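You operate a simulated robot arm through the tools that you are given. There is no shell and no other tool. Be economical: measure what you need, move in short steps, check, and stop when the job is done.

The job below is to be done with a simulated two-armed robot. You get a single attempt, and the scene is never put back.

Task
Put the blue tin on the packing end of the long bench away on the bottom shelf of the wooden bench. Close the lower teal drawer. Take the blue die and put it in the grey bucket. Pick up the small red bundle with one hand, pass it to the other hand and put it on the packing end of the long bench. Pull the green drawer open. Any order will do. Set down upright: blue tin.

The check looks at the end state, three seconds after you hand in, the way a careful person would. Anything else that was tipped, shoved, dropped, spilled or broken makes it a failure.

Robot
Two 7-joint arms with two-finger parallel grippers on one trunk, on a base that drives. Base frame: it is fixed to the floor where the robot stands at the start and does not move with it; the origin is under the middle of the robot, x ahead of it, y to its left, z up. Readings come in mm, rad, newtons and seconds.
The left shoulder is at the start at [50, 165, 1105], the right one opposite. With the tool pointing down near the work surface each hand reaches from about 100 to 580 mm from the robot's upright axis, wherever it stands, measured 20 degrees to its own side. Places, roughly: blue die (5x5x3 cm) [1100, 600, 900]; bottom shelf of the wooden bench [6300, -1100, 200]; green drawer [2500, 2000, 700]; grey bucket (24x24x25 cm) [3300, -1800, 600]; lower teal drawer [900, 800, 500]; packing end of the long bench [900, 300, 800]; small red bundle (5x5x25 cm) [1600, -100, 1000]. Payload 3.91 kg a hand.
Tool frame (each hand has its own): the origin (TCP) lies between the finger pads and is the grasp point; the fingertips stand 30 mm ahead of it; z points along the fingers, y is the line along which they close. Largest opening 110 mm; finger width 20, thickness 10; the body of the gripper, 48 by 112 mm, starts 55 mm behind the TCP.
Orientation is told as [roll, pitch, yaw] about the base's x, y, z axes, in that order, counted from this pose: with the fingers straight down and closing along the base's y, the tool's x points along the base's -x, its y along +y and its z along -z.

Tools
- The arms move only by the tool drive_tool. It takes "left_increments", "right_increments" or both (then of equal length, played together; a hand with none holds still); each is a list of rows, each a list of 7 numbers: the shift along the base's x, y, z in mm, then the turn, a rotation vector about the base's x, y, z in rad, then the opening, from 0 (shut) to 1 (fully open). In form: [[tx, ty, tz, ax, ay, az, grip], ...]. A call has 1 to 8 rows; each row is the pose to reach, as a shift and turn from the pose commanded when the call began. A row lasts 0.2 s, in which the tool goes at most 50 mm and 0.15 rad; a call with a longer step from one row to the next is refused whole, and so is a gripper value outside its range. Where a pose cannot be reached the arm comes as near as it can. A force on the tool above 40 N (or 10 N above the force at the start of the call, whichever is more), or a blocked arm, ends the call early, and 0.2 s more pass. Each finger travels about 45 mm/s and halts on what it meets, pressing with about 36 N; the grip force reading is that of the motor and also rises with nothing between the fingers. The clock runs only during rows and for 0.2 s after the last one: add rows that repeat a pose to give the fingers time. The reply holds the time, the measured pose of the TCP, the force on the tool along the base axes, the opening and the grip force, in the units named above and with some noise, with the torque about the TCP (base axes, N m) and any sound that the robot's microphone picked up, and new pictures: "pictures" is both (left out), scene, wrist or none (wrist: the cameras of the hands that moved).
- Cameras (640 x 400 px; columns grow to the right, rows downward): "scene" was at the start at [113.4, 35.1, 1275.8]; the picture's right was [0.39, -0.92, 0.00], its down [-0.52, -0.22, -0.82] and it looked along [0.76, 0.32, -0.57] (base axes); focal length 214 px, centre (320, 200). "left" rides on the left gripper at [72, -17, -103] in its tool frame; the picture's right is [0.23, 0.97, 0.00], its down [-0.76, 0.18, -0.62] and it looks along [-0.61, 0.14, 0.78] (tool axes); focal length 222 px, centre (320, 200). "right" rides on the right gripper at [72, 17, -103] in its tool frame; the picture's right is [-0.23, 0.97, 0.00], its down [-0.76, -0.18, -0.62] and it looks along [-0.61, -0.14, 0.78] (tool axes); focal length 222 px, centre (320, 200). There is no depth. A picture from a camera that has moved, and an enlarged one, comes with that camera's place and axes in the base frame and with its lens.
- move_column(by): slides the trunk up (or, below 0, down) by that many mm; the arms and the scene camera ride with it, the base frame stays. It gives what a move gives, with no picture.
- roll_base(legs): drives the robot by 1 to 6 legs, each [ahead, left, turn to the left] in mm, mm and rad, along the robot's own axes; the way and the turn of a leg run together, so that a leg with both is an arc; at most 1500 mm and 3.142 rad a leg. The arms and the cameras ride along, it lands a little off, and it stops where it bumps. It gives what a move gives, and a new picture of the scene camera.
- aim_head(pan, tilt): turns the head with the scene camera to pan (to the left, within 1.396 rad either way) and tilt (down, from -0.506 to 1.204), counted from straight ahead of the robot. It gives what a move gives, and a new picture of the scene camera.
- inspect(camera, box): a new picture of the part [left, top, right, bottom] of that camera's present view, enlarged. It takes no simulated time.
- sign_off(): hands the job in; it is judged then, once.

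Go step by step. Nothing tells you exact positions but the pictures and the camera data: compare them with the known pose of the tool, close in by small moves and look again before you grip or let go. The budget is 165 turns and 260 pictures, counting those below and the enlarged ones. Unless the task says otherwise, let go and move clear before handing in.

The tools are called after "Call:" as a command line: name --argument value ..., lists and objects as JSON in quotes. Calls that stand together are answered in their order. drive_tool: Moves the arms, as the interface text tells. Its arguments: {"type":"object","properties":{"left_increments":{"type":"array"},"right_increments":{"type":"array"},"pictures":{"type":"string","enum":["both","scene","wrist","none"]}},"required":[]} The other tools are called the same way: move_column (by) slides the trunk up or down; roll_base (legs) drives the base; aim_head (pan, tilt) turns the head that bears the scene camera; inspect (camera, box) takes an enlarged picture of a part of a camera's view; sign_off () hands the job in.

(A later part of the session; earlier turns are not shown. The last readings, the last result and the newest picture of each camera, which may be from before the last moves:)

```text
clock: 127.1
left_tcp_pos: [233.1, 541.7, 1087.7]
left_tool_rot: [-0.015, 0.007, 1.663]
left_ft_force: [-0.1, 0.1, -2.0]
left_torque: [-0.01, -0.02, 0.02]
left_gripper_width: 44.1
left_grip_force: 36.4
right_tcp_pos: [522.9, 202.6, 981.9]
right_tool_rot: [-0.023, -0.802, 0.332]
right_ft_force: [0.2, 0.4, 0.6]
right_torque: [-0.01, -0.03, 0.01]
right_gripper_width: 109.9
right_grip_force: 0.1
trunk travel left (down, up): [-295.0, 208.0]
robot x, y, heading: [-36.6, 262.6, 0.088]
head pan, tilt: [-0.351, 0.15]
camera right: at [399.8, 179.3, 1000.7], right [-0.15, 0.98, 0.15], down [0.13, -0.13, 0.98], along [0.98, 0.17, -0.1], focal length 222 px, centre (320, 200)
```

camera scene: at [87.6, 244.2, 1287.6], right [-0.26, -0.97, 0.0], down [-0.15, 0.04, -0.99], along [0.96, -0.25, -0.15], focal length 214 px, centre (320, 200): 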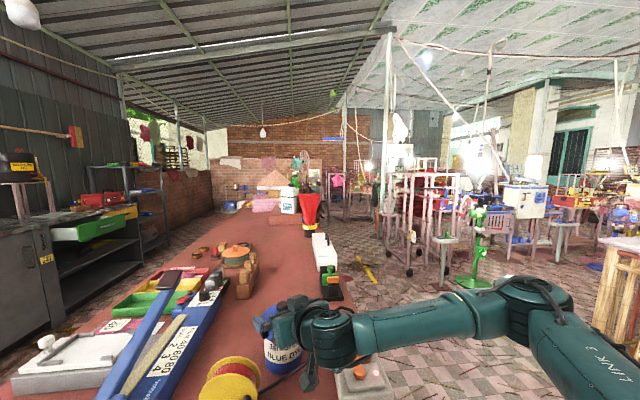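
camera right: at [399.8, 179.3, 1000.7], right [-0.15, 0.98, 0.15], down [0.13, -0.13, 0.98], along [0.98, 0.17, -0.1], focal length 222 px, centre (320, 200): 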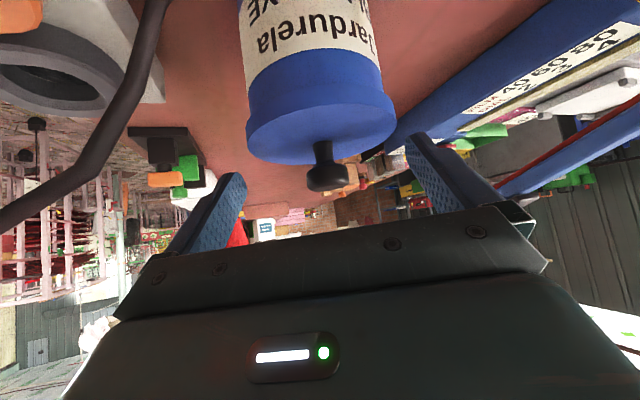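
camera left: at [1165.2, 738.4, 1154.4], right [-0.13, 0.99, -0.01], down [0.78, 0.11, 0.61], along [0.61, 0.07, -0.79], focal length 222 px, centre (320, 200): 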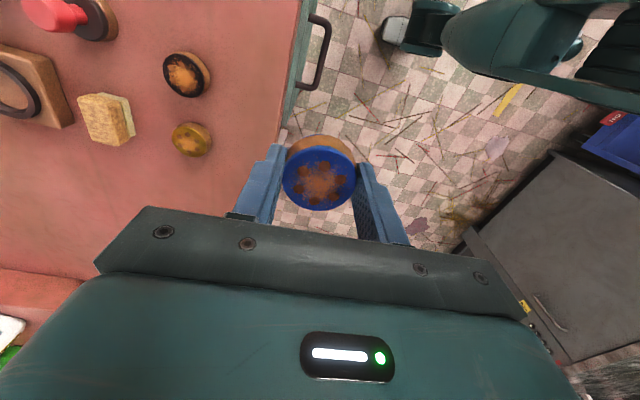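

Tin axis confirmed at (534, 209.5); lid top z≈942. I descend to z≈898 and check for contact.

Call:
drive_tool --right_increments '[[-1, 3, -30, 0, 0, 0, 1], [-1, 3, -60, 0, 0, 0, 1], [-1, 3, -84, 0, 0, 0, 1]]' --pictures "wrist"

```text
clock: 127.9
left_tcp_pos: [232.6, 541.6, 1086.7]
left_tool_rot: [-0.017, 0.006, 1.663]
left_ft_force: [0.7, -0.5, -2.2]
left_torque: [0.0, -0.02, -0.01]
left_gripper_width: 44.4
left_grip_force: 35.8
right_tcp_pos: [521.9, 206.2, 899.4]
right_tool_rot: [-0.023, -0.806, 0.333]
right_ft_force: [-1.0, -0.2, 2.4]
right_torque: [-0.06, 0.0, 0.01]
right_gripper_width: 110.2
right_grip_force: 0.0
trunk travel left (down, up): [-295.0, 208.0]
robot x, y, heading: [-39.0, 261.1, 0.094]
head pan, tilt: [-0.351, 0.15]
camera right: at [398.1, 182.8, 917.0], right [-0.15, 0.98, 0.15], down [0.12, -0.13, 0.98], along [0.98, 0.17, -0.1], focal length 222 px, centre (320, 200)
```

right: 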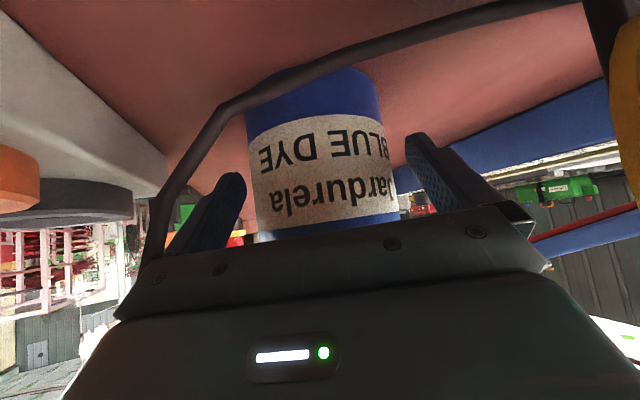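

The tin is between the fingers and the hand clears the cord. Closing.

Call:
drive_tool --right_increments '[[0, 0, 0, 0, 0, 0, 0.85], [0, 0, 0, 0, 0, 0, 0.6], [0, 0, 0, 0, 0, 0, 0.6], [0, 0, 0, 0, 0, 0, 0.6]]' --pictures "none"

Call:
drive_tool --right_increments '[[0, 0, 10, 0, 0, 0, 0.5], [0, 0, 20, 0, 0, 0, 0.5], [0, 0, 30, 0, 0, 0, 0.5]]' --pictures "wrist"

```text
clock: 128.9
left_tcp_pos: [233.4, 541.0, 1086.6]
left_tool_rot: [-0.015, 0.006, 1.662]
left_ft_force: [0.1, -0.1, -2.4]
left_torque: [0.0, -0.02, 0.02]
left_gripper_width: 44.3
left_grip_force: 36.0
right_tcp_pos: [521.3, 205.8, 898.4]
right_tool_rot: [-0.023, -0.803, 0.332]
right_ft_force: [-1.2, -1.7, 4.5]
right_torque: [0.18, -0.14, 0.23]
right_gripper_width: 83.1
right_grip_force: 36.3
trunk travel left (down, up): [-295.0, 208.0]
robot x, y, heading: [-35.8, 260.9, 0.093]
head pan, tilt: [-0.351, 0.15]
```

```text
clock: 129.7
left_tcp_pos: [233.6, 542.4, 1086.0]
left_tool_rot: [-0.015, 0.007, 1.663]
left_ft_force: [0.3, 0.0, -1.9]
left_torque: [-0.03, 0.01, 0.01]
left_gripper_width: 44.1
left_grip_force: 35.7
right_tcp_pos: [522.9, 207.0, 927.9]
right_tool_rot: [-0.025, -0.8, 0.332]
right_ft_force: [0.2, -0.2, -13.6]
right_torque: [-0.07, 0.28, -0.01]
right_gripper_width: 81.9
right_grip_force: 35.5
trunk travel left (down, up): [-295.0, 208.0]
robot x, y, heading: [-34.2, 268.9, 0.086]
head pan, tilt: [-0.351, 0.15]
camera right: at [398.6, 183.5, 946.4], right [-0.15, 0.98, 0.15], down [0.13, -0.13, 0.98], along [0.98, 0.17, -0.11], focal length 222 px, centre (320, 200)
```

right: 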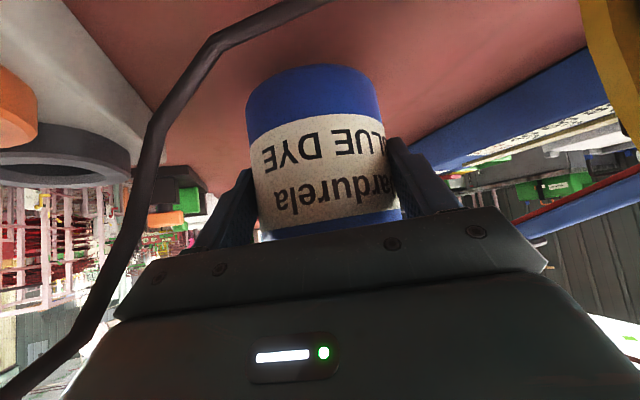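

Tin lifted. I raise it further and back away from the bench.

Call:
drive_tool --right_increments '[[0, 0, 40, 0, 0, 0, 0.5], [0, 0, 80, 0, 0, 0, 0.5], [0, 0, 120, 0, 0, 0, 0.5], [0, 0, 150, 0, 0, 0, 0.5]]' --pictures "none"

Call:
roll_base --legs '[[-400, 0, 0], [0, -900, 0]]'

```text
clock: 130.7
left_tcp_pos: [234.4, 541.9, 1085.8]
left_tool_rot: [-0.014, 0.008, 1.664]
left_ft_force: [-0.1, -0.2, -1.1]
left_torque: [-0.01, -0.02, -0.03]
left_gripper_width: 44.4
left_grip_force: 35.8
right_tcp_pos: [522.9, 205.8, 1075.4]
right_tool_rot: [-0.024, -0.801, 0.333]
right_ft_force: [0.0, -0.1, -13.3]
right_torque: [-0.06, 0.31, -0.02]
right_gripper_width: 81.3
right_grip_force: 35.7
trunk travel left (down, up): [-295.0, 208.0]
robot x, y, heading: [-38.3, 265.8, 0.096]
head pan, tilt: [-0.351, 0.15]
```

```text
clock: 136.9
left_tcp_pos: [-68.6, -257.2, 1085.9]
left_tool_rot: [-0.01, 0.007, 1.662]
left_ft_force: [-0.1, -0.5, -3.1]
left_torque: [-0.01, -0.01, 0.03]
left_gripper_width: 44.4
left_grip_force: 36.5
right_tcp_pos: [219.2, -593.7, 1070.1]
right_tool_rot: [-0.024, -0.787, 0.331]
right_ft_force: [-0.1, -0.1, -12.6]
right_torque: [-0.1, 0.26, 0.04]
right_gripper_width: 81.2
right_grip_force: 36.0
trunk travel left (down, up): [-295.0, 208.0]
robot x, y, heading: [-336.7, -532.8, 0.092]
head pan, tilt: [-0.351, 0.15]
stopped in leg 2: the robot was blocked; the commanded pose is now the measured one
camera scene: at [-213.4, -554.7, 1287.3], right [-0.26, -0.97, 0.0], down [-0.15, 0.04, -0.99], along [0.96, -0.25, -0.15], focal length 214 px, centre (320, 200)
```

scene: 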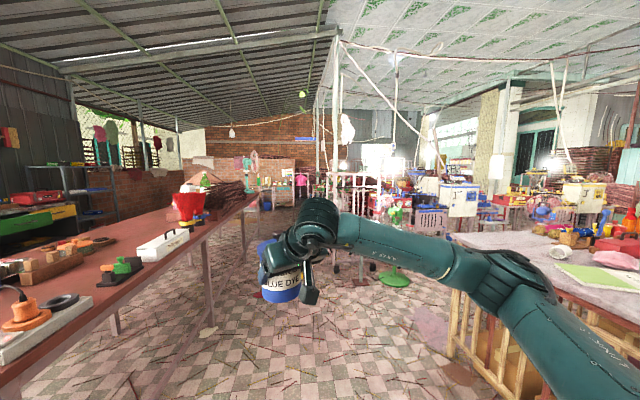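

The base got blocked on the right. I look to the right side and down to see by what.

Call:
aim_head --pan -1.3 --tilt 0.7

```text
clock: 138.2
left_tcp_pos: [-67.8, -256.3, 1086.5]
left_tool_rot: [-0.013, 0.008, 1.663]
left_ft_force: [1.0, 1.0, -2.8]
left_torque: [-0.01, 0.03, -0.01]
left_gripper_width: 44.3
left_grip_force: 36.5
right_tcp_pos: [220.2, -592.7, 1073.7]
right_tool_rot: [-0.026, -0.795, 0.332]
right_ft_force: [-0.1, -0.8, -13.2]
right_torque: [-0.12, 0.3, 0.01]
right_gripper_width: 81.3
right_grip_force: 35.7
trunk travel left (down, up): [-295.0, 208.0]
robot x, y, heading: [-334.2, -531.8, 0.088]
head pan, tilt: [-1.3, 0.7]
camera scene: at [-273.5, -610.1, 1237.5], right [-0.94, -0.35, 0.0], down [-0.23, 0.6, -0.76], along [0.27, -0.72, -0.64], focal length 214 px, centre (320, 200)
```

scene: 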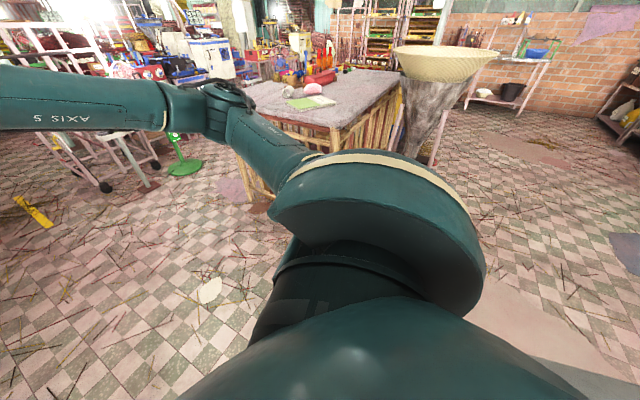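

Nothing obvious is beside the base, so I drive forward instead, into the right-hand aisle.

Call:
roll_base --legs '[[300, 0, 0], [0, 0, -0.35], [1100, 0, 0]]'

Call:
aim_head --pan 0 --tilt 0.4

```text
clock: 146.6
left_tcp_pos: [1385.5, -608.4, 1084.6]
left_tool_rot: [-0.013, 0.008, 1.319]
left_ft_force: [-0.8, -0.7, -3.1]
left_torque: [0.01, 0.0, -0.02]
left_gripper_width: 44.2
left_grip_force: 36.6
right_tcp_pos: [1545.5, -1022.1, 1074.2]
right_tool_rot: [-0.024, -0.796, -0.01]
right_ft_force: [0.3, 0.0, -13.9]
right_torque: [0.04, 0.29, 0.0]
right_gripper_width: 81.3
right_grip_force: 36.4
trunk travel left (down, up): [-295.0, 208.0]
robot x, y, heading: [1042.9, -783.1, -0.253]
head pan, tilt: [-1.3, 0.7]
camera scene: at [1073.4, -870.9, 1237.4], right [-1.0, -0.02, 0.0], down [-0.01, 0.64, -0.76], along [0.01, -0.76, -0.64], focal length 214 px, centre (320, 200)
```

scene: 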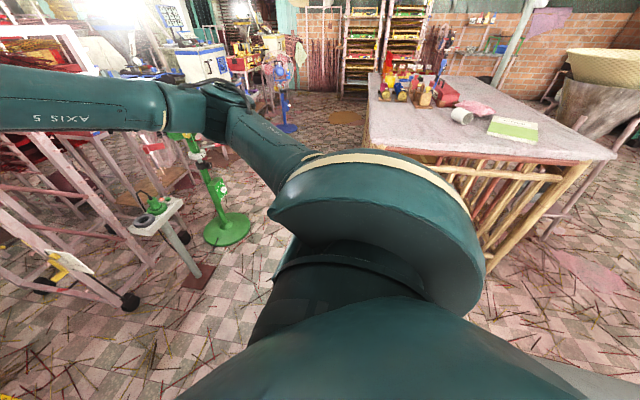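

```text
clock: 148.0
left_tcp_pos: [1384.8, -608.2, 1085.1]
left_tool_rot: [-0.013, 0.005, 1.318]
left_ft_force: [0.0, 0.3, -2.9]
left_torque: [0.01, -0.01, 0.0]
left_gripper_width: 44.1
left_grip_force: 36.2
right_tcp_pos: [1544.6, -1021.5, 1072.9]
right_tool_rot: [-0.023, -0.795, -0.013]
right_ft_force: [-0.2, -0.3, -14.3]
right_torque: [0.0, 0.34, -0.02]
right_gripper_width: 81.5
right_grip_force: 36.0
trunk travel left (down, up): [-295.0, 208.0]
robot x, y, heading: [1038.2, -777.8, -0.255]
head pan, tilt: [0.0, 0.4]
camera scene: at [1161.4, -809.1, 1264.2], right [-0.25, -0.97, 0.0], down [-0.38, 0.1, -0.92], along [0.89, -0.23, -0.39], focal length 214 px, centre (320, 200)
```

scene: 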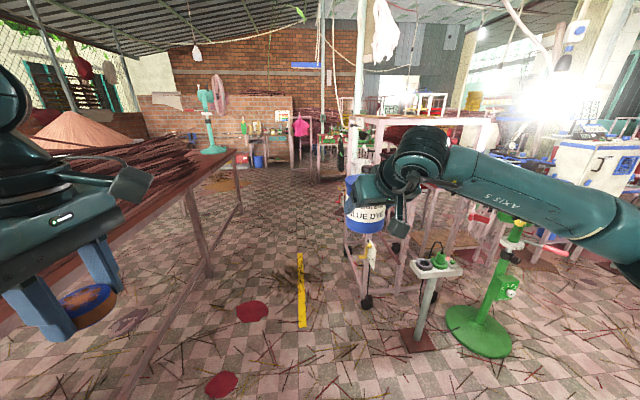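

The aisle between the bench and the wheeled rack is wide enough near y≈-800. I straighten out and continue.

Call:
roll_base --legs '[[0, 0, 0.25], [1100, -20, 0]]'

Call:
aim_head --pan -0.75 --tilt 0.4

```text
clock: 154.5
left_tcp_pos: [2426.4, -533.8, 1084.8]
left_tool_rot: [-0.013, 0.006, 1.584]
left_ft_force: [0.6, 0.1, -1.9]
left_torque: [-0.01, -0.05, -0.02]
left_gripper_width: 44.4
left_grip_force: 36.5
right_tcp_pos: [2687.9, -892.1, 1071.8]
right_tool_rot: [-0.024, -0.795, 0.253]
right_ft_force: [-1.0, 0.1, -13.9]
right_torque: [-0.05, 0.29, -0.02]
right_gripper_width: 81.1
right_grip_force: 36.4
trunk travel left (down, up): [-295.0, 208.0]
robot x, y, heading: [2136.5, -785.5, 0.011]
head pan, tilt: [0.0, 0.4]
camera scene: at [2263.4, -787.3, 1264.2], right [0.01, -1.0, 0.0], down [-0.39, 0.0, -0.92], along [0.92, 0.01, -0.39], focal length 214 px, centre (320, 200)
```

scene: 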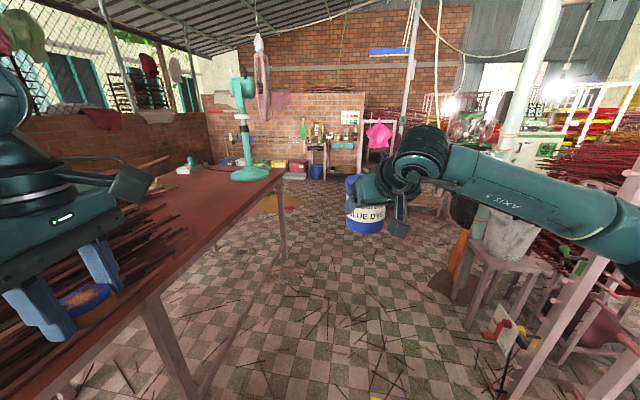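

```text
clock: 155.6
left_tcp_pos: [2426.8, -533.9, 1085.9]
left_tool_rot: [-0.013, 0.008, 1.583]
left_ft_force: [0.2, 0.0, -1.5]
left_torque: [-0.03, -0.01, 0.01]
left_gripper_width: 44.5
left_grip_force: 35.4
right_tcp_pos: [2687.4, -891.3, 1073.3]
right_tool_rot: [-0.023, -0.794, 0.253]
right_ft_force: [0.6, 0.6, -13.8]
right_torque: [-0.07, 0.27, 0.01]
right_gripper_width: 81.3
right_grip_force: 35.8
trunk travel left (down, up): [-295.0, 208.0]
robot x, y, heading: [2136.7, -793.3, 0.014]
head pan, tilt: [-0.75, 0.4]
camera scene: at [2239.2, -850.7, 1264.2], right [-0.67, -0.74, 0.0], down [-0.29, 0.26, -0.92], along [0.68, -0.62, -0.39], focal length 214 px, centre (320, 200)
```

scene: 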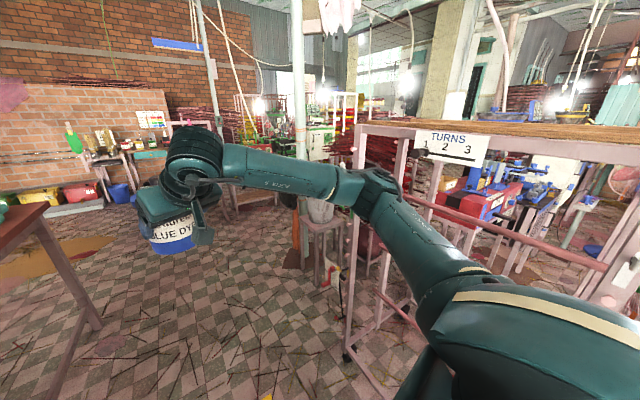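

The bucket stands on a stool at about (3300, -1800). I'll deliver the tin first; driving on toward the wooden bench, keeping clear of the fan on the long bench.

Call:
roll_base --legs '[[900, -190, 0], [1500, 0, -0.014]]'

Call:
aim_head --pan 0 --tilt 0.45

```text
clock: 163.9
left_tcp_pos: [3812.6, -636.9, 1109.1]
left_tool_rot: [-0.094, 0.014, 1.9]
left_ft_force: [0.7, 0.1, -2.7]
left_torque: [-0.02, -0.02, 0.0]
left_gripper_width: 44.2
left_grip_force: 36.2
right_tcp_pos: [4174.5, -897.3, 1082.1]
right_tool_rot: [-0.034, -0.807, 0.571]
right_ft_force: [-0.3, 1.2, -12.1]
right_torque: [-0.17, 0.24, -0.02]
right_gripper_width: 81.1
right_grip_force: 36.0
trunk travel left (down, up): [-295.0, 208.0]
robot x, y, heading: [3636.4, -962.3, 0.326]
head pan, tilt: [-0.75, 0.4]
stopped in leg 2: the robot was blocked; the commanded pose is now the measured one
camera scene: at [3731.0, -998.2, 1267.0], right [-0.41, -0.91, -0.02], down [-0.34, 0.17, -0.93], along [0.85, -0.37, -0.38], focal length 214 px, centre (320, 200)
```

scene: 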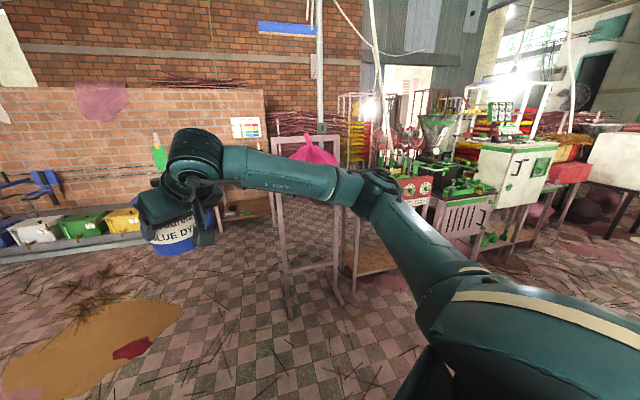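

```text
clock: 165.0
left_tcp_pos: [3813.8, -637.1, 1110.4]
left_tool_rot: [-0.102, 0.012, 1.897]
left_ft_force: [-0.2, 0.5, -3.1]
left_torque: [-0.03, -0.02, -0.02]
left_gripper_width: 44.3
left_grip_force: 35.6
right_tcp_pos: [4174.3, -898.4, 1086.7]
right_tool_rot: [-0.03, -0.816, 0.569]
right_ft_force: [-0.3, 0.9, -14.1]
right_torque: [-0.13, 0.27, 0.01]
right_gripper_width: 81.1
right_grip_force: 36.3
trunk travel left (down, up): [-295.0, 208.0]
robot x, y, heading: [3635.5, -960.2, 0.325]
head pan, tilt: [0.0, 0.45]
camera scene: at [3733.4, -931.2, 1262.6], right [0.32, -0.95, 0.0], down [-0.39, -0.13, -0.91], along [0.86, 0.29, -0.41], focal length 214 px, centre (320, 200)
```

scene: 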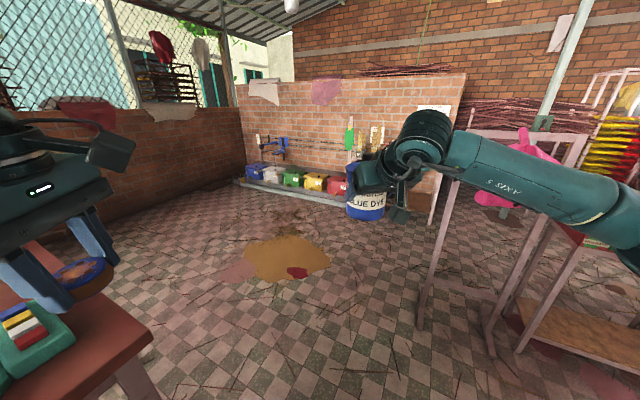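

I was blocked and rotated; I need to check what the left arm is touching.

Call:
aim_head --pan 1.1 --tilt 0.5

Call:
inspect --camera "left" --box '[0, 0, 640, 400]'

```text
clock: 166.3
left_tcp_pos: [3815.9, -638.5, 1108.7]
left_tool_rot: [-0.102, 0.007, 1.896]
left_ft_force: [-0.6, 0.2, -2.3]
left_torque: [0.02, -0.01, 0.02]
left_gripper_width: 44.3
left_grip_force: 35.7
right_tcp_pos: [4175.0, -900.1, 1084.8]
right_tool_rot: [-0.03, -0.818, 0.565]
right_ft_force: [-0.3, -0.4, -13.2]
right_torque: [-0.13, 0.26, 0.0]
right_gripper_width: 81.0
right_grip_force: 35.6
trunk travel left (down, up): [-295.0, 208.0]
robot x, y, heading: [3637.6, -958.1, 0.329]
head pan, tilt: [1.1, 0.499]
camera scene: at [3660.7, -871.8, 1256.9], right [0.99, -0.15, 0.02], down [-0.05, -0.46, -0.88], along [0.14, 0.87, -0.47], focal length 214 px, centre (320, 200)
```

scene: 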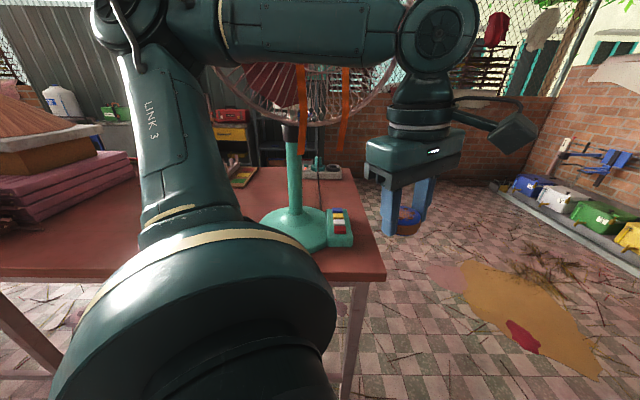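

```text
1.00 times, centred on (320, 200) of left
camera zoom: at [3844.5, -702.6, 1215.8], right [-0.84, -0.53, -0.1], down [-0.47, 0.65, 0.59], along [-0.25, 0.55, -0.8], focal length 222 px, centre (320, 200)
```

zoom: 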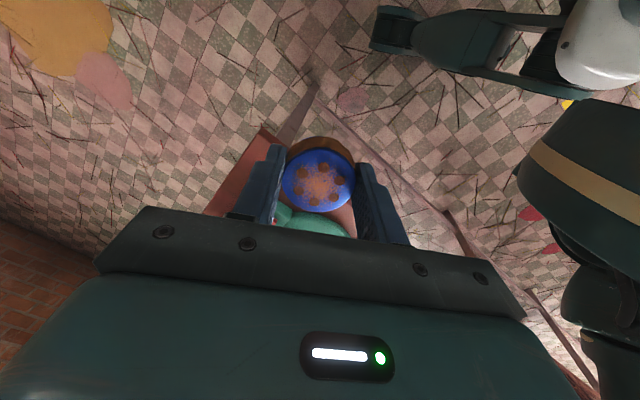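

The left forearm ran up against the fan cage; the fan is still standing. I back away sideways to the right, and tuck the left hand.

Call:
roll_base --legs '[[-30, -220, 0]]'

Call:
inspect --camera "scene" --box '[160, 0, 480, 300]'

```text
clock: 168.0
left_tcp_pos: [3881.3, -855.0, 1097.6]
left_tool_rot: [-0.059, 0.013, 1.882]
left_ft_force: [-0.4, 0.2, -1.6]
left_torque: [0.03, -0.02, 0.04]
left_gripper_width: 44.2
left_grip_force: 36.1
right_tcp_pos: [4235.4, -1119.8, 1072.5]
right_tool_rot: [-0.023, -0.792, 0.551]
right_ft_force: [0.0, -0.2, -13.4]
right_torque: [-0.16, 0.24, 0.03]
right_gripper_width: 81.2
right_grip_force: 36.1
trunk travel left (down, up): [-295.0, 208.0]
robot x, y, heading: [3678.5, -1182.6, 0.311]
head pan, tilt: [1.1, 0.499]
camera scene: at [3725.5, -1084.2, 1255.2], right [0.99, -0.16, 0.0], down [-0.08, -0.47, -0.88], along [0.14, 0.87, -0.48], focal length 214 px, centre (320, 200)
```

scene: 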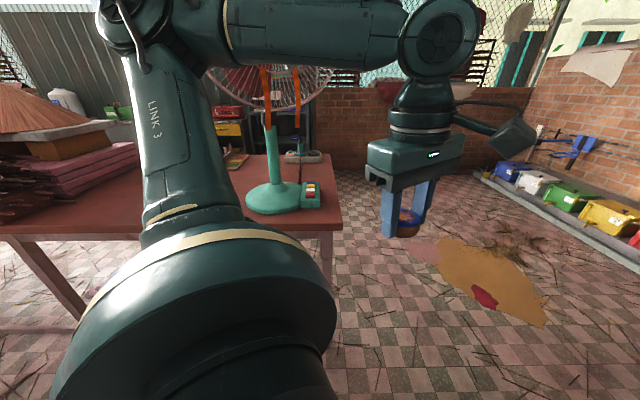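

```text
1.33 times, centred on (320, 150) of scene
camera zoom: at [3725.5, -1084.2, 1255.2], right [0.99, -0.16, 0.0], down [-0.08, -0.47, -0.88], along [0.14, 0.87, -0.48], focal length 286 px, centre (320, 267)
```

zoom: 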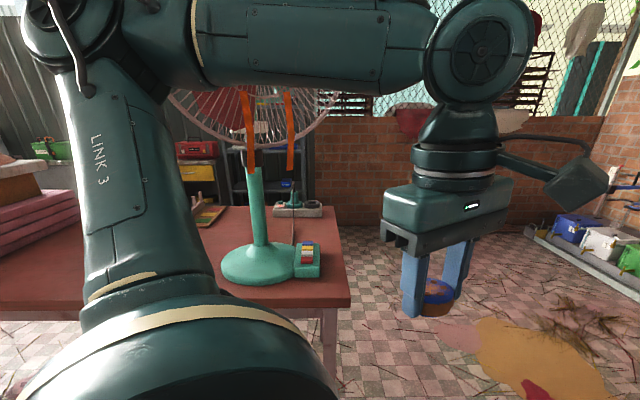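

The fan is standing clear. I continue past the bench end, then left around the frame with the pink cloth, and toward the wooden bench.

Call:
roll_base --legs '[[600, 0, 0], [0, 0, -0.311], [250, 360, 0], [500, 0, 0]]'

Call:
aim_head --pan -0.25 --tilt 0.45

```text
clock: 177.2
left_tcp_pos: [5283.2, -387.4, 1097.7]
left_tool_rot: [-0.06, 0.012, 1.572]
left_ft_force: [-0.1, -0.6, -2.1]
left_torque: [0.01, 0.01, 0.0]
left_gripper_width: 44.2
left_grip_force: 35.7
right_tcp_pos: [5539.8, -751.4, 1071.8]
right_tool_rot: [-0.026, -0.792, 0.238]
right_ft_force: [0.2, 0.3, -14.2]
right_torque: [-0.04, 0.3, 0.0]
right_gripper_width: 81.2
right_grip_force: 36.1
trunk travel left (down, up): [-295.0, 208.0]
robot x, y, heading: [4989.9, -640.3, -0.0]
head pan, tilt: [1.1, 0.499]
camera scene: at [5065.8, -558.1, 1255.1], right [0.89, -0.46, 0.0], down [-0.22, -0.43, -0.88], along [0.4, 0.78, -0.48], focal length 214 px, centre (320, 200)
```

scene: 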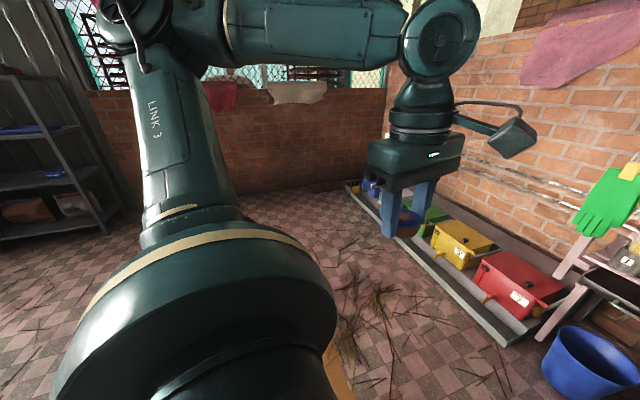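

```text
clock: 178.7
left_tcp_pos: [5283.7, -388.4, 1099.6]
left_tool_rot: [-0.059, 0.014, 1.572]
left_ft_force: [0.0, -0.7, -2.3]
left_torque: [-0.01, 0.01, -0.01]
left_gripper_width: 44.4
left_grip_force: 36.3
right_tcp_pos: [5540.4, -751.8, 1072.9]
right_tool_rot: [-0.026, -0.791, 0.238]
right_ft_force: [-0.2, -0.1, -13.9]
right_torque: [-0.04, 0.28, -0.01]
right_gripper_width: 81.1
right_grip_force: 35.4
trunk travel left (down, up): [-295.0, 208.0]
robot x, y, heading: [4990.0, -641.3, -0.003]
head pan, tilt: [-0.25, 0.45]
camera scene: at [5113.0, -661.9, 1259.5], right [-0.25, -0.97, 0.0], down [-0.42, 0.11, -0.9], along [0.87, -0.22, -0.44], focal length 214 px, centre (320, 200)
```

scene: 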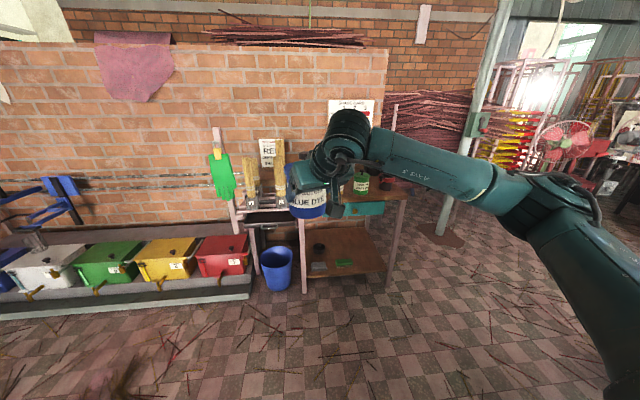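

There's the wooden bench with a bottom shelf. Zooming in.

Call:
inspect --camera "scene" --box '[230, 130, 430, 310]'

```text
2.22 times, centred on (330, 220) of scene
camera zoom: at [5113.0, -661.9, 1259.5], right [-0.25, -0.97, 0.0], down [-0.42, 0.11, -0.9], along [0.87, -0.22, -0.44], focal length 477 px, centre (298, 156)
```

zoom: 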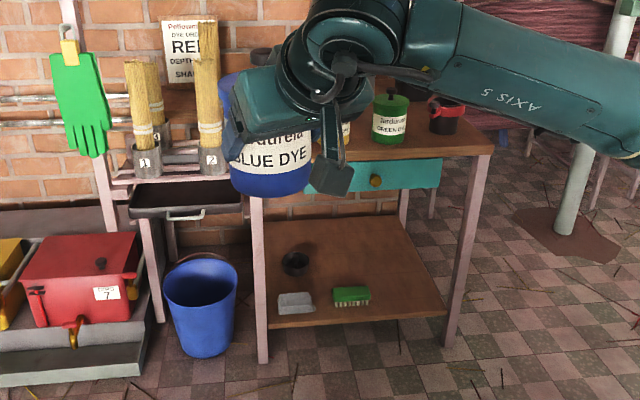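

Shelf front edge runs from about (6137,-820) to (6055,-1363); a free spot is at front right, ~(6178,-1275). I raise/retract the left hand, then drive to a pre-position squared to the shelf.

Call:
drive_tool --left_increments '[[-20, 0, 45, 0, 0, 0, 0], [-40, 0, 90, 0, 0, 0, 0], [-60, 0, 130, 0, 0, 0, 0], [-80, 0, 170, 0, 0, 0, 0]]' --pictures "none"

Call:
roll_base --legs '[[0, 0, -0.41], [495, -56, 0]]'

Call:
move_column --by -290

Call:
drive_tool --right_increments '[[0, 0, -50, 0, 0, 0, 0.5], [0, 0, -100, 0, 0, 0, 0.5], [0, 0, -150, 0, 0, 0, 0.5], [0, 0, -200, 0, 0, 0, 0.5], [0, 0, -250, 0, 0, 0, 0.5], [0, 0, -300, 0, 0, 0, 0.5], [0, 0, -350, 0, 0, 0, 0.5]]' --pictures "both"

```text
clock: 179.7
left_tcp_pos: [5203.6, -387.3, 1268.8]
left_tool_rot: [-0.06, 0.011, 1.57]
left_ft_force: [0.4, 0.4, -1.8]
left_torque: [0.02, 0.02, 0.01]
left_gripper_width: 44.3
left_grip_force: 35.8
right_tcp_pos: [5540.1, -751.8, 1071.4]
right_tool_rot: [-0.028, -0.79, 0.238]
right_ft_force: [0.3, 1.2, -13.6]
right_torque: [-0.02, 0.27, 0.01]
right_gripper_width: 81.4
right_grip_force: 35.6
trunk travel left (down, up): [-295.0, 208.0]
robot x, y, heading: [4990.0, -638.8, -0.002]
head pan, tilt: [-0.25, 0.45]
```

```text
clock: 183.8
left_tcp_pos: [5711.4, -750.1, 1268.6]
left_tool_rot: [-0.06, 0.013, 1.151]
left_ft_force: [-0.1, -0.5, -1.3]
left_torque: [-0.01, 0.01, -0.02]
left_gripper_width: 44.3
left_grip_force: 36.6
right_tcp_pos: [5869.4, -1218.5, 1072.1]
right_tool_rot: [-0.027, -0.791, -0.184]
right_ft_force: [0.1, 0.1, -14.8]
right_torque: [0.04, 0.3, 0.01]
right_gripper_width: 81.4
right_grip_force: 36.0
trunk travel left (down, up): [-295.0, 208.0]
robot x, y, heading: [5416.9, -891.1, -0.421]
head pan, tilt: [-0.25, 0.45]
camera scene: at [5516.3, -962.1, 1259.5], right [-0.62, -0.78, 0.0], down [-0.34, 0.27, -0.9], along [0.7, -0.56, -0.44], focal length 214 px, centre (320, 200)
```

scene: 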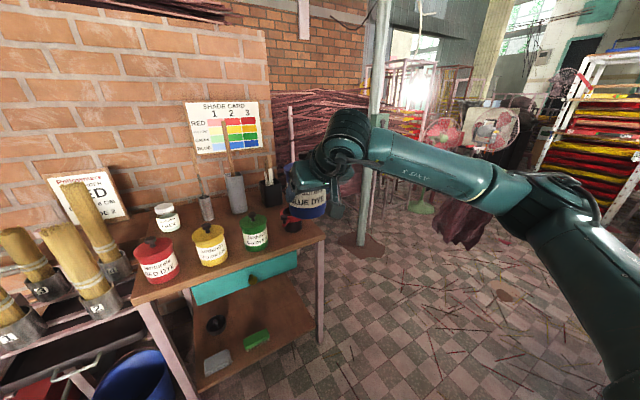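

```text
clock: 186.8
left_tcp_pos: [5711.0, -748.5, 978.0]
left_tool_rot: [-0.061, 0.012, 1.149]
left_ft_force: [0.9, -0.3, -2.2]
left_torque: [0.02, -0.03, 0.03]
left_gripper_width: 44.4
left_grip_force: 36.0
right_tcp_pos: [5869.1, -1218.8, 781.8]
right_tool_rot: [-0.025, -0.789, -0.183]
right_ft_force: [0.3, 0.5, -13.5]
right_torque: [0.07, 0.29, 0.02]
right_gripper_width: 81.1
right_grip_force: 35.9
trunk travel left (down, up): [-5.0, 498.0]
robot x, y, heading: [5415.6, -892.0, -0.427]
head pan, tilt: [-0.25, 0.45]
```

```text
clock: 188.4
left_tcp_pos: [5709.2, -749.9, 976.0]
left_tool_rot: [-0.062, 0.014, 1.151]
left_ft_force: [-0.4, -0.2, -2.7]
left_torque: [-0.04, -0.01, -0.03]
left_gripper_width: 44.4
left_grip_force: 36.1
right_tcp_pos: [5871.4, -1217.0, 430.3]
right_tool_rot: [-0.023, -0.79, -0.184]
right_ft_force: [2.1, 0.2, -12.5]
right_torque: [0.08, 0.28, 0.01]
right_gripper_width: 81.3
right_grip_force: 35.6
trunk travel left (down, up): [-5.0, 498.0]
robot x, y, heading: [5413.5, -891.4, -0.421]
head pan, tilt: [-0.25, 0.45]
camera scene: at [5515.6, -961.7, 969.5], right [-0.62, -0.78, 0.0], down [-0.34, 0.27, -0.9], along [0.7, -0.56, -0.44], focal length 214 px, centre (320, 200)
camera right: at [5751.5, -1176.0, 449.1], right [0.35, 0.92, 0.15], down [0.06, -0.18, 0.98], along [0.93, -0.34, -0.12], focal length 222 px, centre (320, 200)
```

scene: 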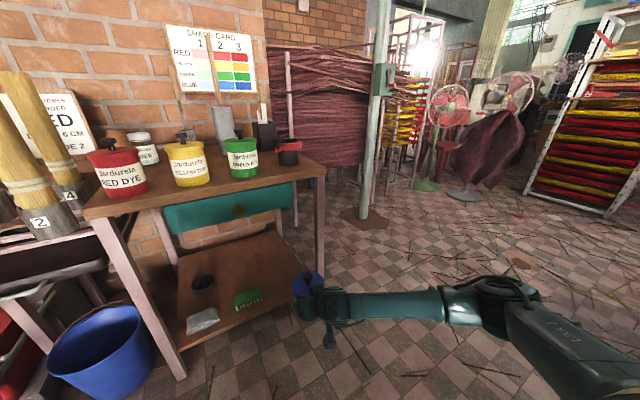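
right: 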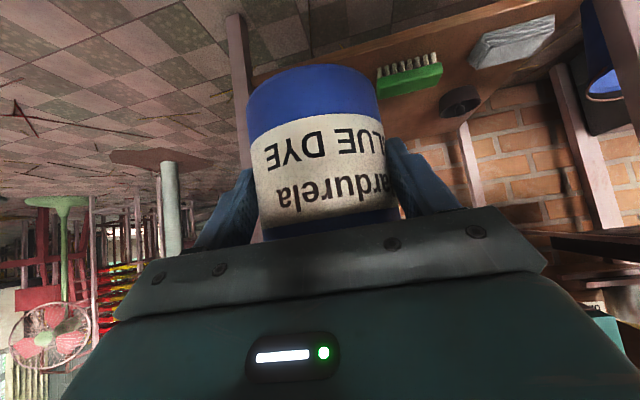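

Shelf surface works out nearer z≈160, with a clear spot at (6200, -1285), right of the green brush. I lower the tin further and check.

Call:
drive_tool --right_increments '[[0, 0, -45, 0, 0, 0, 0.5], [0, 0, -90, 0, 0, 0, 0.5], [0, 0, -135, 0, 0, 0, 0.5], [0, 0, -155, 0, 0, 0, 0.5]]' --pictures "none"

Call:
roll_base --legs '[[160, 35, 0]]'

Call:
inspect --camera "right" --box '[0, 0, 640, 400]'

```text
clock: 189.4
left_tcp_pos: [5709.9, -749.2, 977.3]
left_tool_rot: [-0.061, 0.012, 1.151]
left_ft_force: [0.0, -0.5, -2.5]
left_torque: [-0.02, 0.01, 0.01]
left_gripper_width: 44.5
left_grip_force: 35.7
right_tcp_pos: [5870.4, -1225.4, 398.4]
right_tool_rot: [-0.026, -0.786, -0.184]
right_ft_force: [0.7, 0.4, -14.2]
right_torque: [0.07, 0.28, -0.01]
right_gripper_width: 81.0
right_grip_force: 36.2
right hand out of reach, approached as far as the arm can: row 1, 2, 3, 4
trunk travel left (down, up): [-5.0, 498.0]
robot x, y, heading: [5413.2, -894.9, -0.425]
head pan, tilt: [-0.25, 0.45]
```

```text
clock: 190.8
left_tcp_pos: [5866.4, -779.8, 977.0]
left_tool_rot: [-0.06, 0.011, 1.155]
left_ft_force: [-1.3, -0.1, -2.3]
left_torque: [-0.01, 0.01, 0.01]
left_gripper_width: 44.2
left_grip_force: 35.7
right_tcp_pos: [6028.2, -1253.9, 398.6]
right_tool_rot: [-0.027, -0.785, -0.176]
right_ft_force: [-0.4, 1.1, -13.8]
right_torque: [0.1, 0.27, 0.01]
right_gripper_width: 81.1
right_grip_force: 36.2
trunk travel left (down, up): [-5.0, 498.0]
robot x, y, heading: [5567.8, -924.3, -0.414]
head pan, tilt: [-0.25, 0.45]
camera scene: at [5672.0, -992.9, 969.5], right [-0.62, -0.79, 0.0], down [-0.34, 0.27, -0.9], along [0.71, -0.56, -0.44], focal length 214 px, centre (320, 200)
```

scene: 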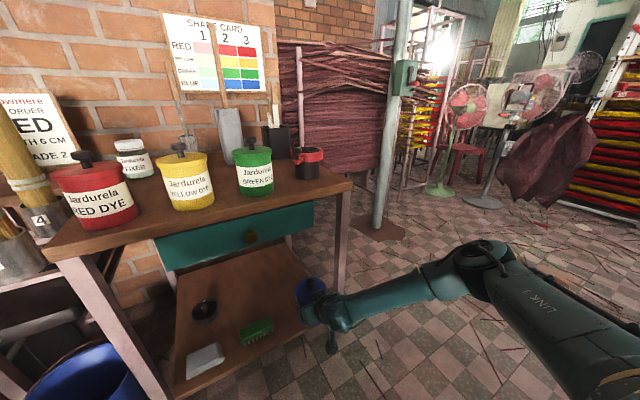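

```text
1.00 times, centred on (320, 200) of right
camera zoom: at [5910.0, -1213.7, 419.8], right [0.35, 0.93, 0.14], down [0.07, -0.18, 0.98], along [0.94, -0.33, -0.12], focal length 222 px, centre (320, 200)
```

zoom: 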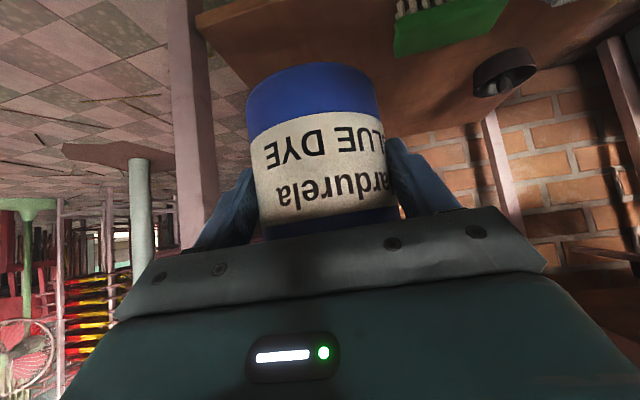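

The arm sticks at z≈398 in this posture. I back off and try reaching further forward while lowering, which changes the elbow posture.

Call:
roll_base --legs '[[-160, -35, 0]]'

Call:
drive_tool --right_increments '[[40, -20, 0, 0, 0, 0, 0.5], [75, -40, -10, 0, 0, 0, 0.5], [90, -45, -50, 0, 0, 0, 0.5], [100, -50, -90, 0, 0, 0, 0.5], [105, -55, -130, 0, 0, 0, 0.5], [105, -55, -170, 0, 0, 0, 0.5]]' --pictures "none"

```text
clock: 192.2
left_tcp_pos: [5705.5, -746.3, 977.3]
left_tool_rot: [-0.062, 0.013, 1.153]
left_ft_force: [0.7, 0.1, -1.7]
left_torque: [-0.02, 0.0, -0.01]
left_gripper_width: 44.5
left_grip_force: 36.3
right_tcp_pos: [5866.7, -1221.5, 399.6]
right_tool_rot: [-0.025, -0.783, -0.18]
right_ft_force: [0.1, 0.4, -12.9]
right_torque: [0.07, 0.29, 0.01]
right_gripper_width: 81.1
right_grip_force: 36.1
trunk travel left (down, up): [-5.0, 498.0]
robot x, y, heading: [5408.4, -894.1, -0.417]
head pan, tilt: [-0.25, 0.45]
camera scene: at [5511.8, -960.1, 969.5], right [-0.62, -0.79, 0.0], down [-0.34, 0.27, -0.9], along [0.71, -0.56, -0.44], focal length 214 px, centre (320, 200)
```

scene: 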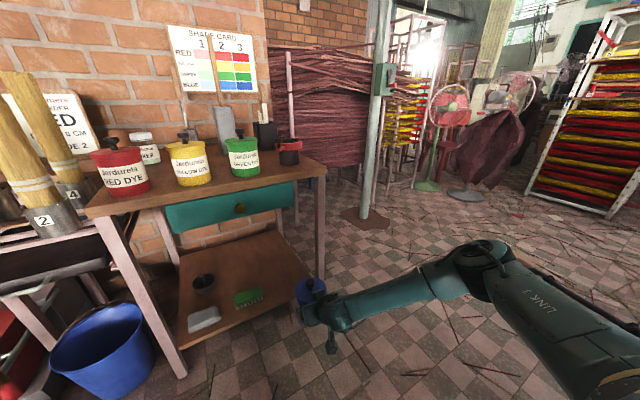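

```text
clock: 193.6
left_tcp_pos: [5706.7, -745.8, 976.8]
left_tool_rot: [-0.059, 0.012, 1.153]
left_ft_force: [-0.1, 0.1, -2.6]
left_torque: [-0.02, 0.03, 0.0]
left_gripper_width: 44.1
left_grip_force: 36.0
right_tcp_pos: [5944.8, -1264.5, 254.0]
right_tool_rot: [-0.025, -0.786, -0.176]
right_ft_force: [0.7, -0.7, -12.7]
right_torque: [0.07, 0.27, -0.02]
right_gripper_width: 81.3
right_grip_force: 35.9
right hand out of reach, approached as far as the arm can: row 5, 6
trunk travel left (down, up): [-5.0, 498.0]
robot x, y, heading: [5408.3, -887.6, -0.417]
head pan, tilt: [-0.25, 0.45]
```

Now it reaches z=254. I pull in slightly and go lower.

Call:
drive_tool --right_increments '[[-15, 7, 0, 0, 0, 0, 0.5], [-25, 11, -8, 0, 0, 0, 0.5], [-35, 15, -16, 0, 0, 0, 0.5]]' --pictures "both"

```text
clock: 194.4
left_tcp_pos: [5706.0, -746.6, 977.6]
left_tool_rot: [-0.06, 0.012, 1.154]
left_ft_force: [0.3, -0.2, -1.9]
left_torque: [-0.01, 0.0, -0.01]
left_gripper_width: 44.7
left_grip_force: 35.5
right_tcp_pos: [5929.1, -1260.0, 238.7]
right_tool_rot: [-0.016, -0.735, -0.179]
right_ft_force: [-0.1, 0.3, -13.6]
right_torque: [0.02, 0.25, 0.01]
right_gripper_width: 81.1
right_grip_force: 36.0
right hand out of reach, approached as far as the arm can: row 1, 2, 3
trunk travel left (down, up): [-5.0, 498.0]
robot x, y, heading: [5408.8, -892.4, -0.418]
head pan, tilt: [-0.25, 0.45]
camera scene: at [5511.8, -960.2, 969.5], right [-0.62, -0.79, 0.0], down [-0.34, 0.27, -0.9], along [0.71, -0.56, -0.44], focal length 214 px, centre (320, 200)
camera right: at [5811.7, -1221.7, 265.7], right [0.35, 0.93, 0.14], down [0.11, -0.19, 0.98], along [0.93, -0.33, -0.17], focal length 222 px, centre (320, 200)
```

scene: 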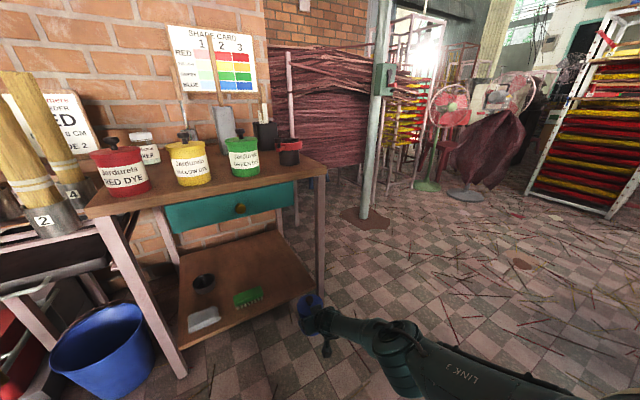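
right: 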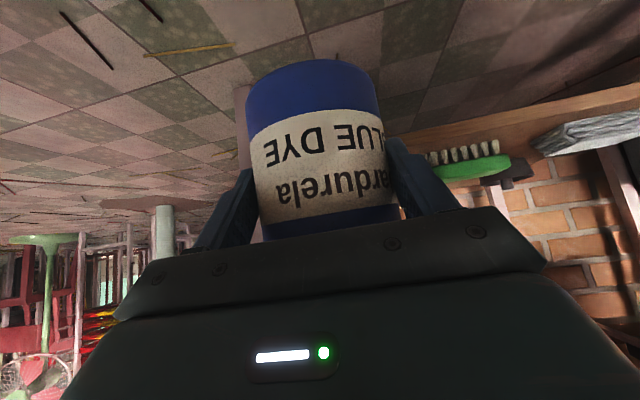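

Shelf z≈160 is confirmed by the brush; the tin's base is at ≈181 now. I test whether pulling in allows a bit lower with the tilt restored.

Call:
drive_tool --right_increments '[[-20, 9, 0, -0.009, -0.05, 0, 0.5], [-45, 20, -8, -0.009, -0.05, 0, 0.5], [-65, 29, -18, -0.009, -0.05, 0, 0.5], [-65, 29, -25, -0.009, -0.05, 0, 0.5]]' --pictures "none"

```text
clock: 195.6
left_tcp_pos: [5703.8, -744.5, 975.2]
left_tool_rot: [-0.066, 0.016, 1.153]
left_ft_force: [-0.4, -0.2, -2.4]
left_torque: [0.03, -0.04, 0.02]
left_gripper_width: 44.4
left_grip_force: 36.1
right_tcp_pos: [5915.2, -1288.6, 231.9]
right_tool_rot: [-0.094, -0.9, -0.144]
right_ft_force: [0.5, 0.7, -13.7]
right_torque: [0.07, 0.31, 0.0]
right_gripper_width: 81.3
right_grip_force: 36.2
right hand out of reach, approached as far as the arm can: row 1, 2, 3, 4
trunk travel left (down, up): [-5.0, 498.0]
robot x, y, heading: [5407.7, -889.3, -0.415]
head pan, tilt: [-0.25, 0.45]
stopped in row 4 (right hand): the arm was blocked; the commanded pose is now the measured one
```

The arm got blocked in that posture; I restore the previous better pose (up and forward).

Call:
drive_tool --right_increments '[[15, 8, 20, 0.03, 0.05, 0.01, 0.5], [35, 16, 35, 0.061, 0.108, 0.02, 0.5], [45, 18, 40, 0.061, 0.108, 0.02, 0.5], [60, 14, 35, 0.061, 0.108, 0.02, 0.5]]' --pictures "scene"

```text
clock: 196.6
left_tcp_pos: [5705.3, -746.8, 977.3]
left_tool_rot: [-0.062, 0.012, 1.154]
left_ft_force: [-0.2, 0.0, -1.9]
left_torque: [-0.01, -0.01, 0.05]
left_gripper_width: 44.4
left_grip_force: 36.0
right_tcp_pos: [5956.6, -1265.6, 267.4]
right_tool_rot: [-0.017, -0.777, -0.179]
right_ft_force: [-0.2, 0.3, -14.0]
right_torque: [0.07, 0.3, -0.03]
right_gripper_width: 81.3
right_grip_force: 35.9
right hand out of reach, approached as far as the arm can: row 1, 3, 4
trunk travel left (down, up): [-5.0, 498.0]
robot x, y, heading: [5408.0, -891.9, -0.418]
head pan, tilt: [-0.25, 0.45]
camera scene: at [5511.8, -960.1, 969.4], right [-0.62, -0.79, 0.0], down [-0.34, 0.27, -0.9], along [0.71, -0.56, -0.44], focal length 214 px, centre (320, 200)
```

scene: 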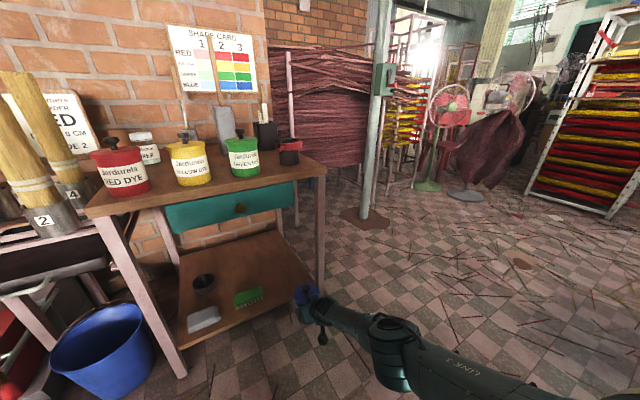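

Restored. I test a gentler diagonal descent from this extended posture.

Call:
drive_tool --right_increments '[[-10, 4, -8, 0, 0, 0, 0.5], [-18, 8, -16, 0, 0, 0, 0.5], [-26, 12, -24, 0, 0, 0, 0.5], [-34, 15, -32, 0, 0, 0, 0.5], [-42, 18, -40, 0, 0, 0, 0.5], [-50, 22, -47, 0, 0, 0, 0.5]]' --pictures "none"

```text
clock: 198.2
left_tcp_pos: [5707.5, -748.6, 975.8]
left_tool_rot: [-0.058, 0.011, 1.155]
left_ft_force: [1.0, 0.4, -2.1]
left_torque: [0.04, 0.02, 0.02]
left_gripper_width: 44.3
left_grip_force: 36.0
right_tcp_pos: [5901.8, -1300.6, 223.0]
right_tool_rot: [-0.069, -0.773, -0.174]
right_ft_force: [0.3, 0.2, -14.0]
right_torque: [0.1, 0.29, 0.01]
right_gripper_width: 81.1
right_grip_force: 35.8
right hand out of reach, approached as far as the arm can: row 4, 5, 6
trunk travel left (down, up): [-5.0, 498.0]
robot x, y, heading: [5408.1, -891.5, -0.418]
head pan, tilt: [-0.25, 0.45]
stopped in row 6 (right hand): the arm was blocked; the commanded pose is now the measured one
```

At this pose (z=223) the tin base would be ≈165 — just right. I'll lift by the trunk 30 mm, keep the arm pose, drive the tin in over the shelf spot, and lower by trunk.

Call:
move_column --by 30

Call:
drive_tool --left_increments '[[-30, 15, 10, 0, 0, 0, 0], [-60, 30, 20, 0, 0, 0, 0], [-90, 45, 30, 0, 0, 0, 0]]' --pictures "none"

Call:
roll_base --legs '[[150, 78, 0]]'

Call:
inspect --camera "right" --box '[0, 0, 640, 400]'

```text
clock: 199.0
left_tcp_pos: [5705.9, -746.5, 1007.4]
left_tool_rot: [-0.06, 0.012, 1.154]
left_ft_force: [-0.3, -0.2, -2.1]
left_torque: [0.0, 0.01, 0.03]
left_gripper_width: 44.2
left_grip_force: 36.4
right_tcp_pos: [5905.3, -1292.1, 256.4]
right_tool_rot: [-0.06, -0.78, -0.171]
right_ft_force: [-1.4, -0.5, -13.8]
right_torque: [0.1, 0.29, 0.0]
right_gripper_width: 81.2
right_grip_force: 36.0
trunk travel left (down, up): [-35.0, 468.0]
robot x, y, heading: [5409.0, -892.4, -0.42]
head pan, tilt: [-0.25, 0.45]
```

```text
clock: 199.8
left_tcp_pos: [5656.3, -703.2, 1009.6]
left_tool_rot: [-0.063, 0.013, 1.155]
left_ft_force: [0.2, -0.5, -1.9]
left_torque: [0.01, 0.01, 0.0]
left_gripper_width: 44.3
left_grip_force: 36.7
left hand out of reach, approached as far as the arm can: row 2, 3
right_tcp_pos: [5906.1, -1293.6, 258.2]
right_tool_rot: [-0.061, -0.783, -0.171]
right_ft_force: [0.5, -0.2, -12.9]
right_torque: [0.04, 0.31, -0.01]
right_gripper_width: 81.1
right_grip_force: 36.2
trunk travel left (down, up): [-35.0, 468.0]
robot x, y, heading: [5408.2, -891.3, -0.417]
head pan, tilt: [-0.25, 0.45]
```

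```text
clock: 201.2
left_tcp_pos: [5823.3, -694.5, 1009.2]
left_tool_rot: [-0.063, 0.014, 1.153]
left_ft_force: [-0.4, -0.6, -1.4]
left_torque: [-0.04, 0.01, -0.02]
left_gripper_width: 44.0
left_grip_force: 36.5
right_tcp_pos: [6071.4, -1284.0, 257.4]
right_tool_rot: [-0.061, -0.781, -0.172]
right_ft_force: [0.3, -0.1, -13.6]
right_torque: [0.08, 0.3, 0.01]
right_gripper_width: 81.1
right_grip_force: 35.9
trunk travel left (down, up): [-35.0, 468.0]
robot x, y, heading: [5574.2, -881.1, -0.421]
head pan, tilt: [-0.25, 0.45]
camera scene: at [5677.6, -950.5, 999.5], right [-0.62, -0.79, 0.0], down [-0.34, 0.27, -0.9], along [0.71, -0.56, -0.44], focal length 214 px, centre (320, 200)
```

scene: 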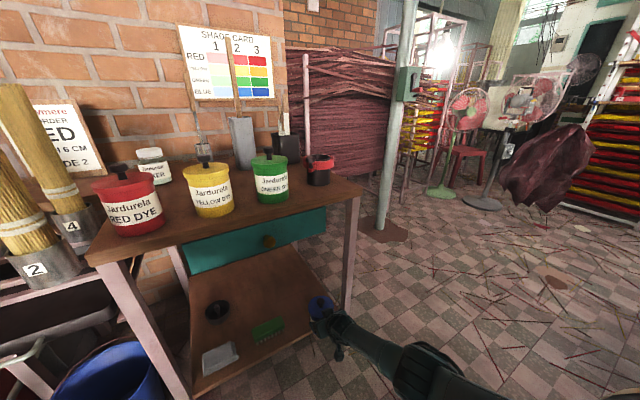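

```text
1.00 times, centred on (320, 200) of right
camera zoom: at [5953.6, -1241.5, 277.8], right [0.36, 0.92, 0.12], down [0.07, -0.15, 0.99], along [0.93, -0.35, -0.12], focal length 222 px, centre (320, 200)
```

zoom: 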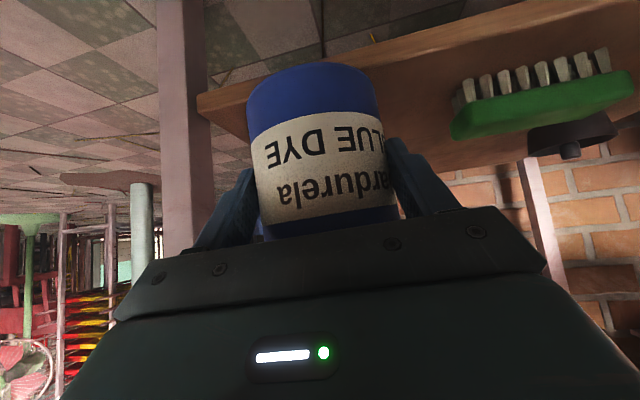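

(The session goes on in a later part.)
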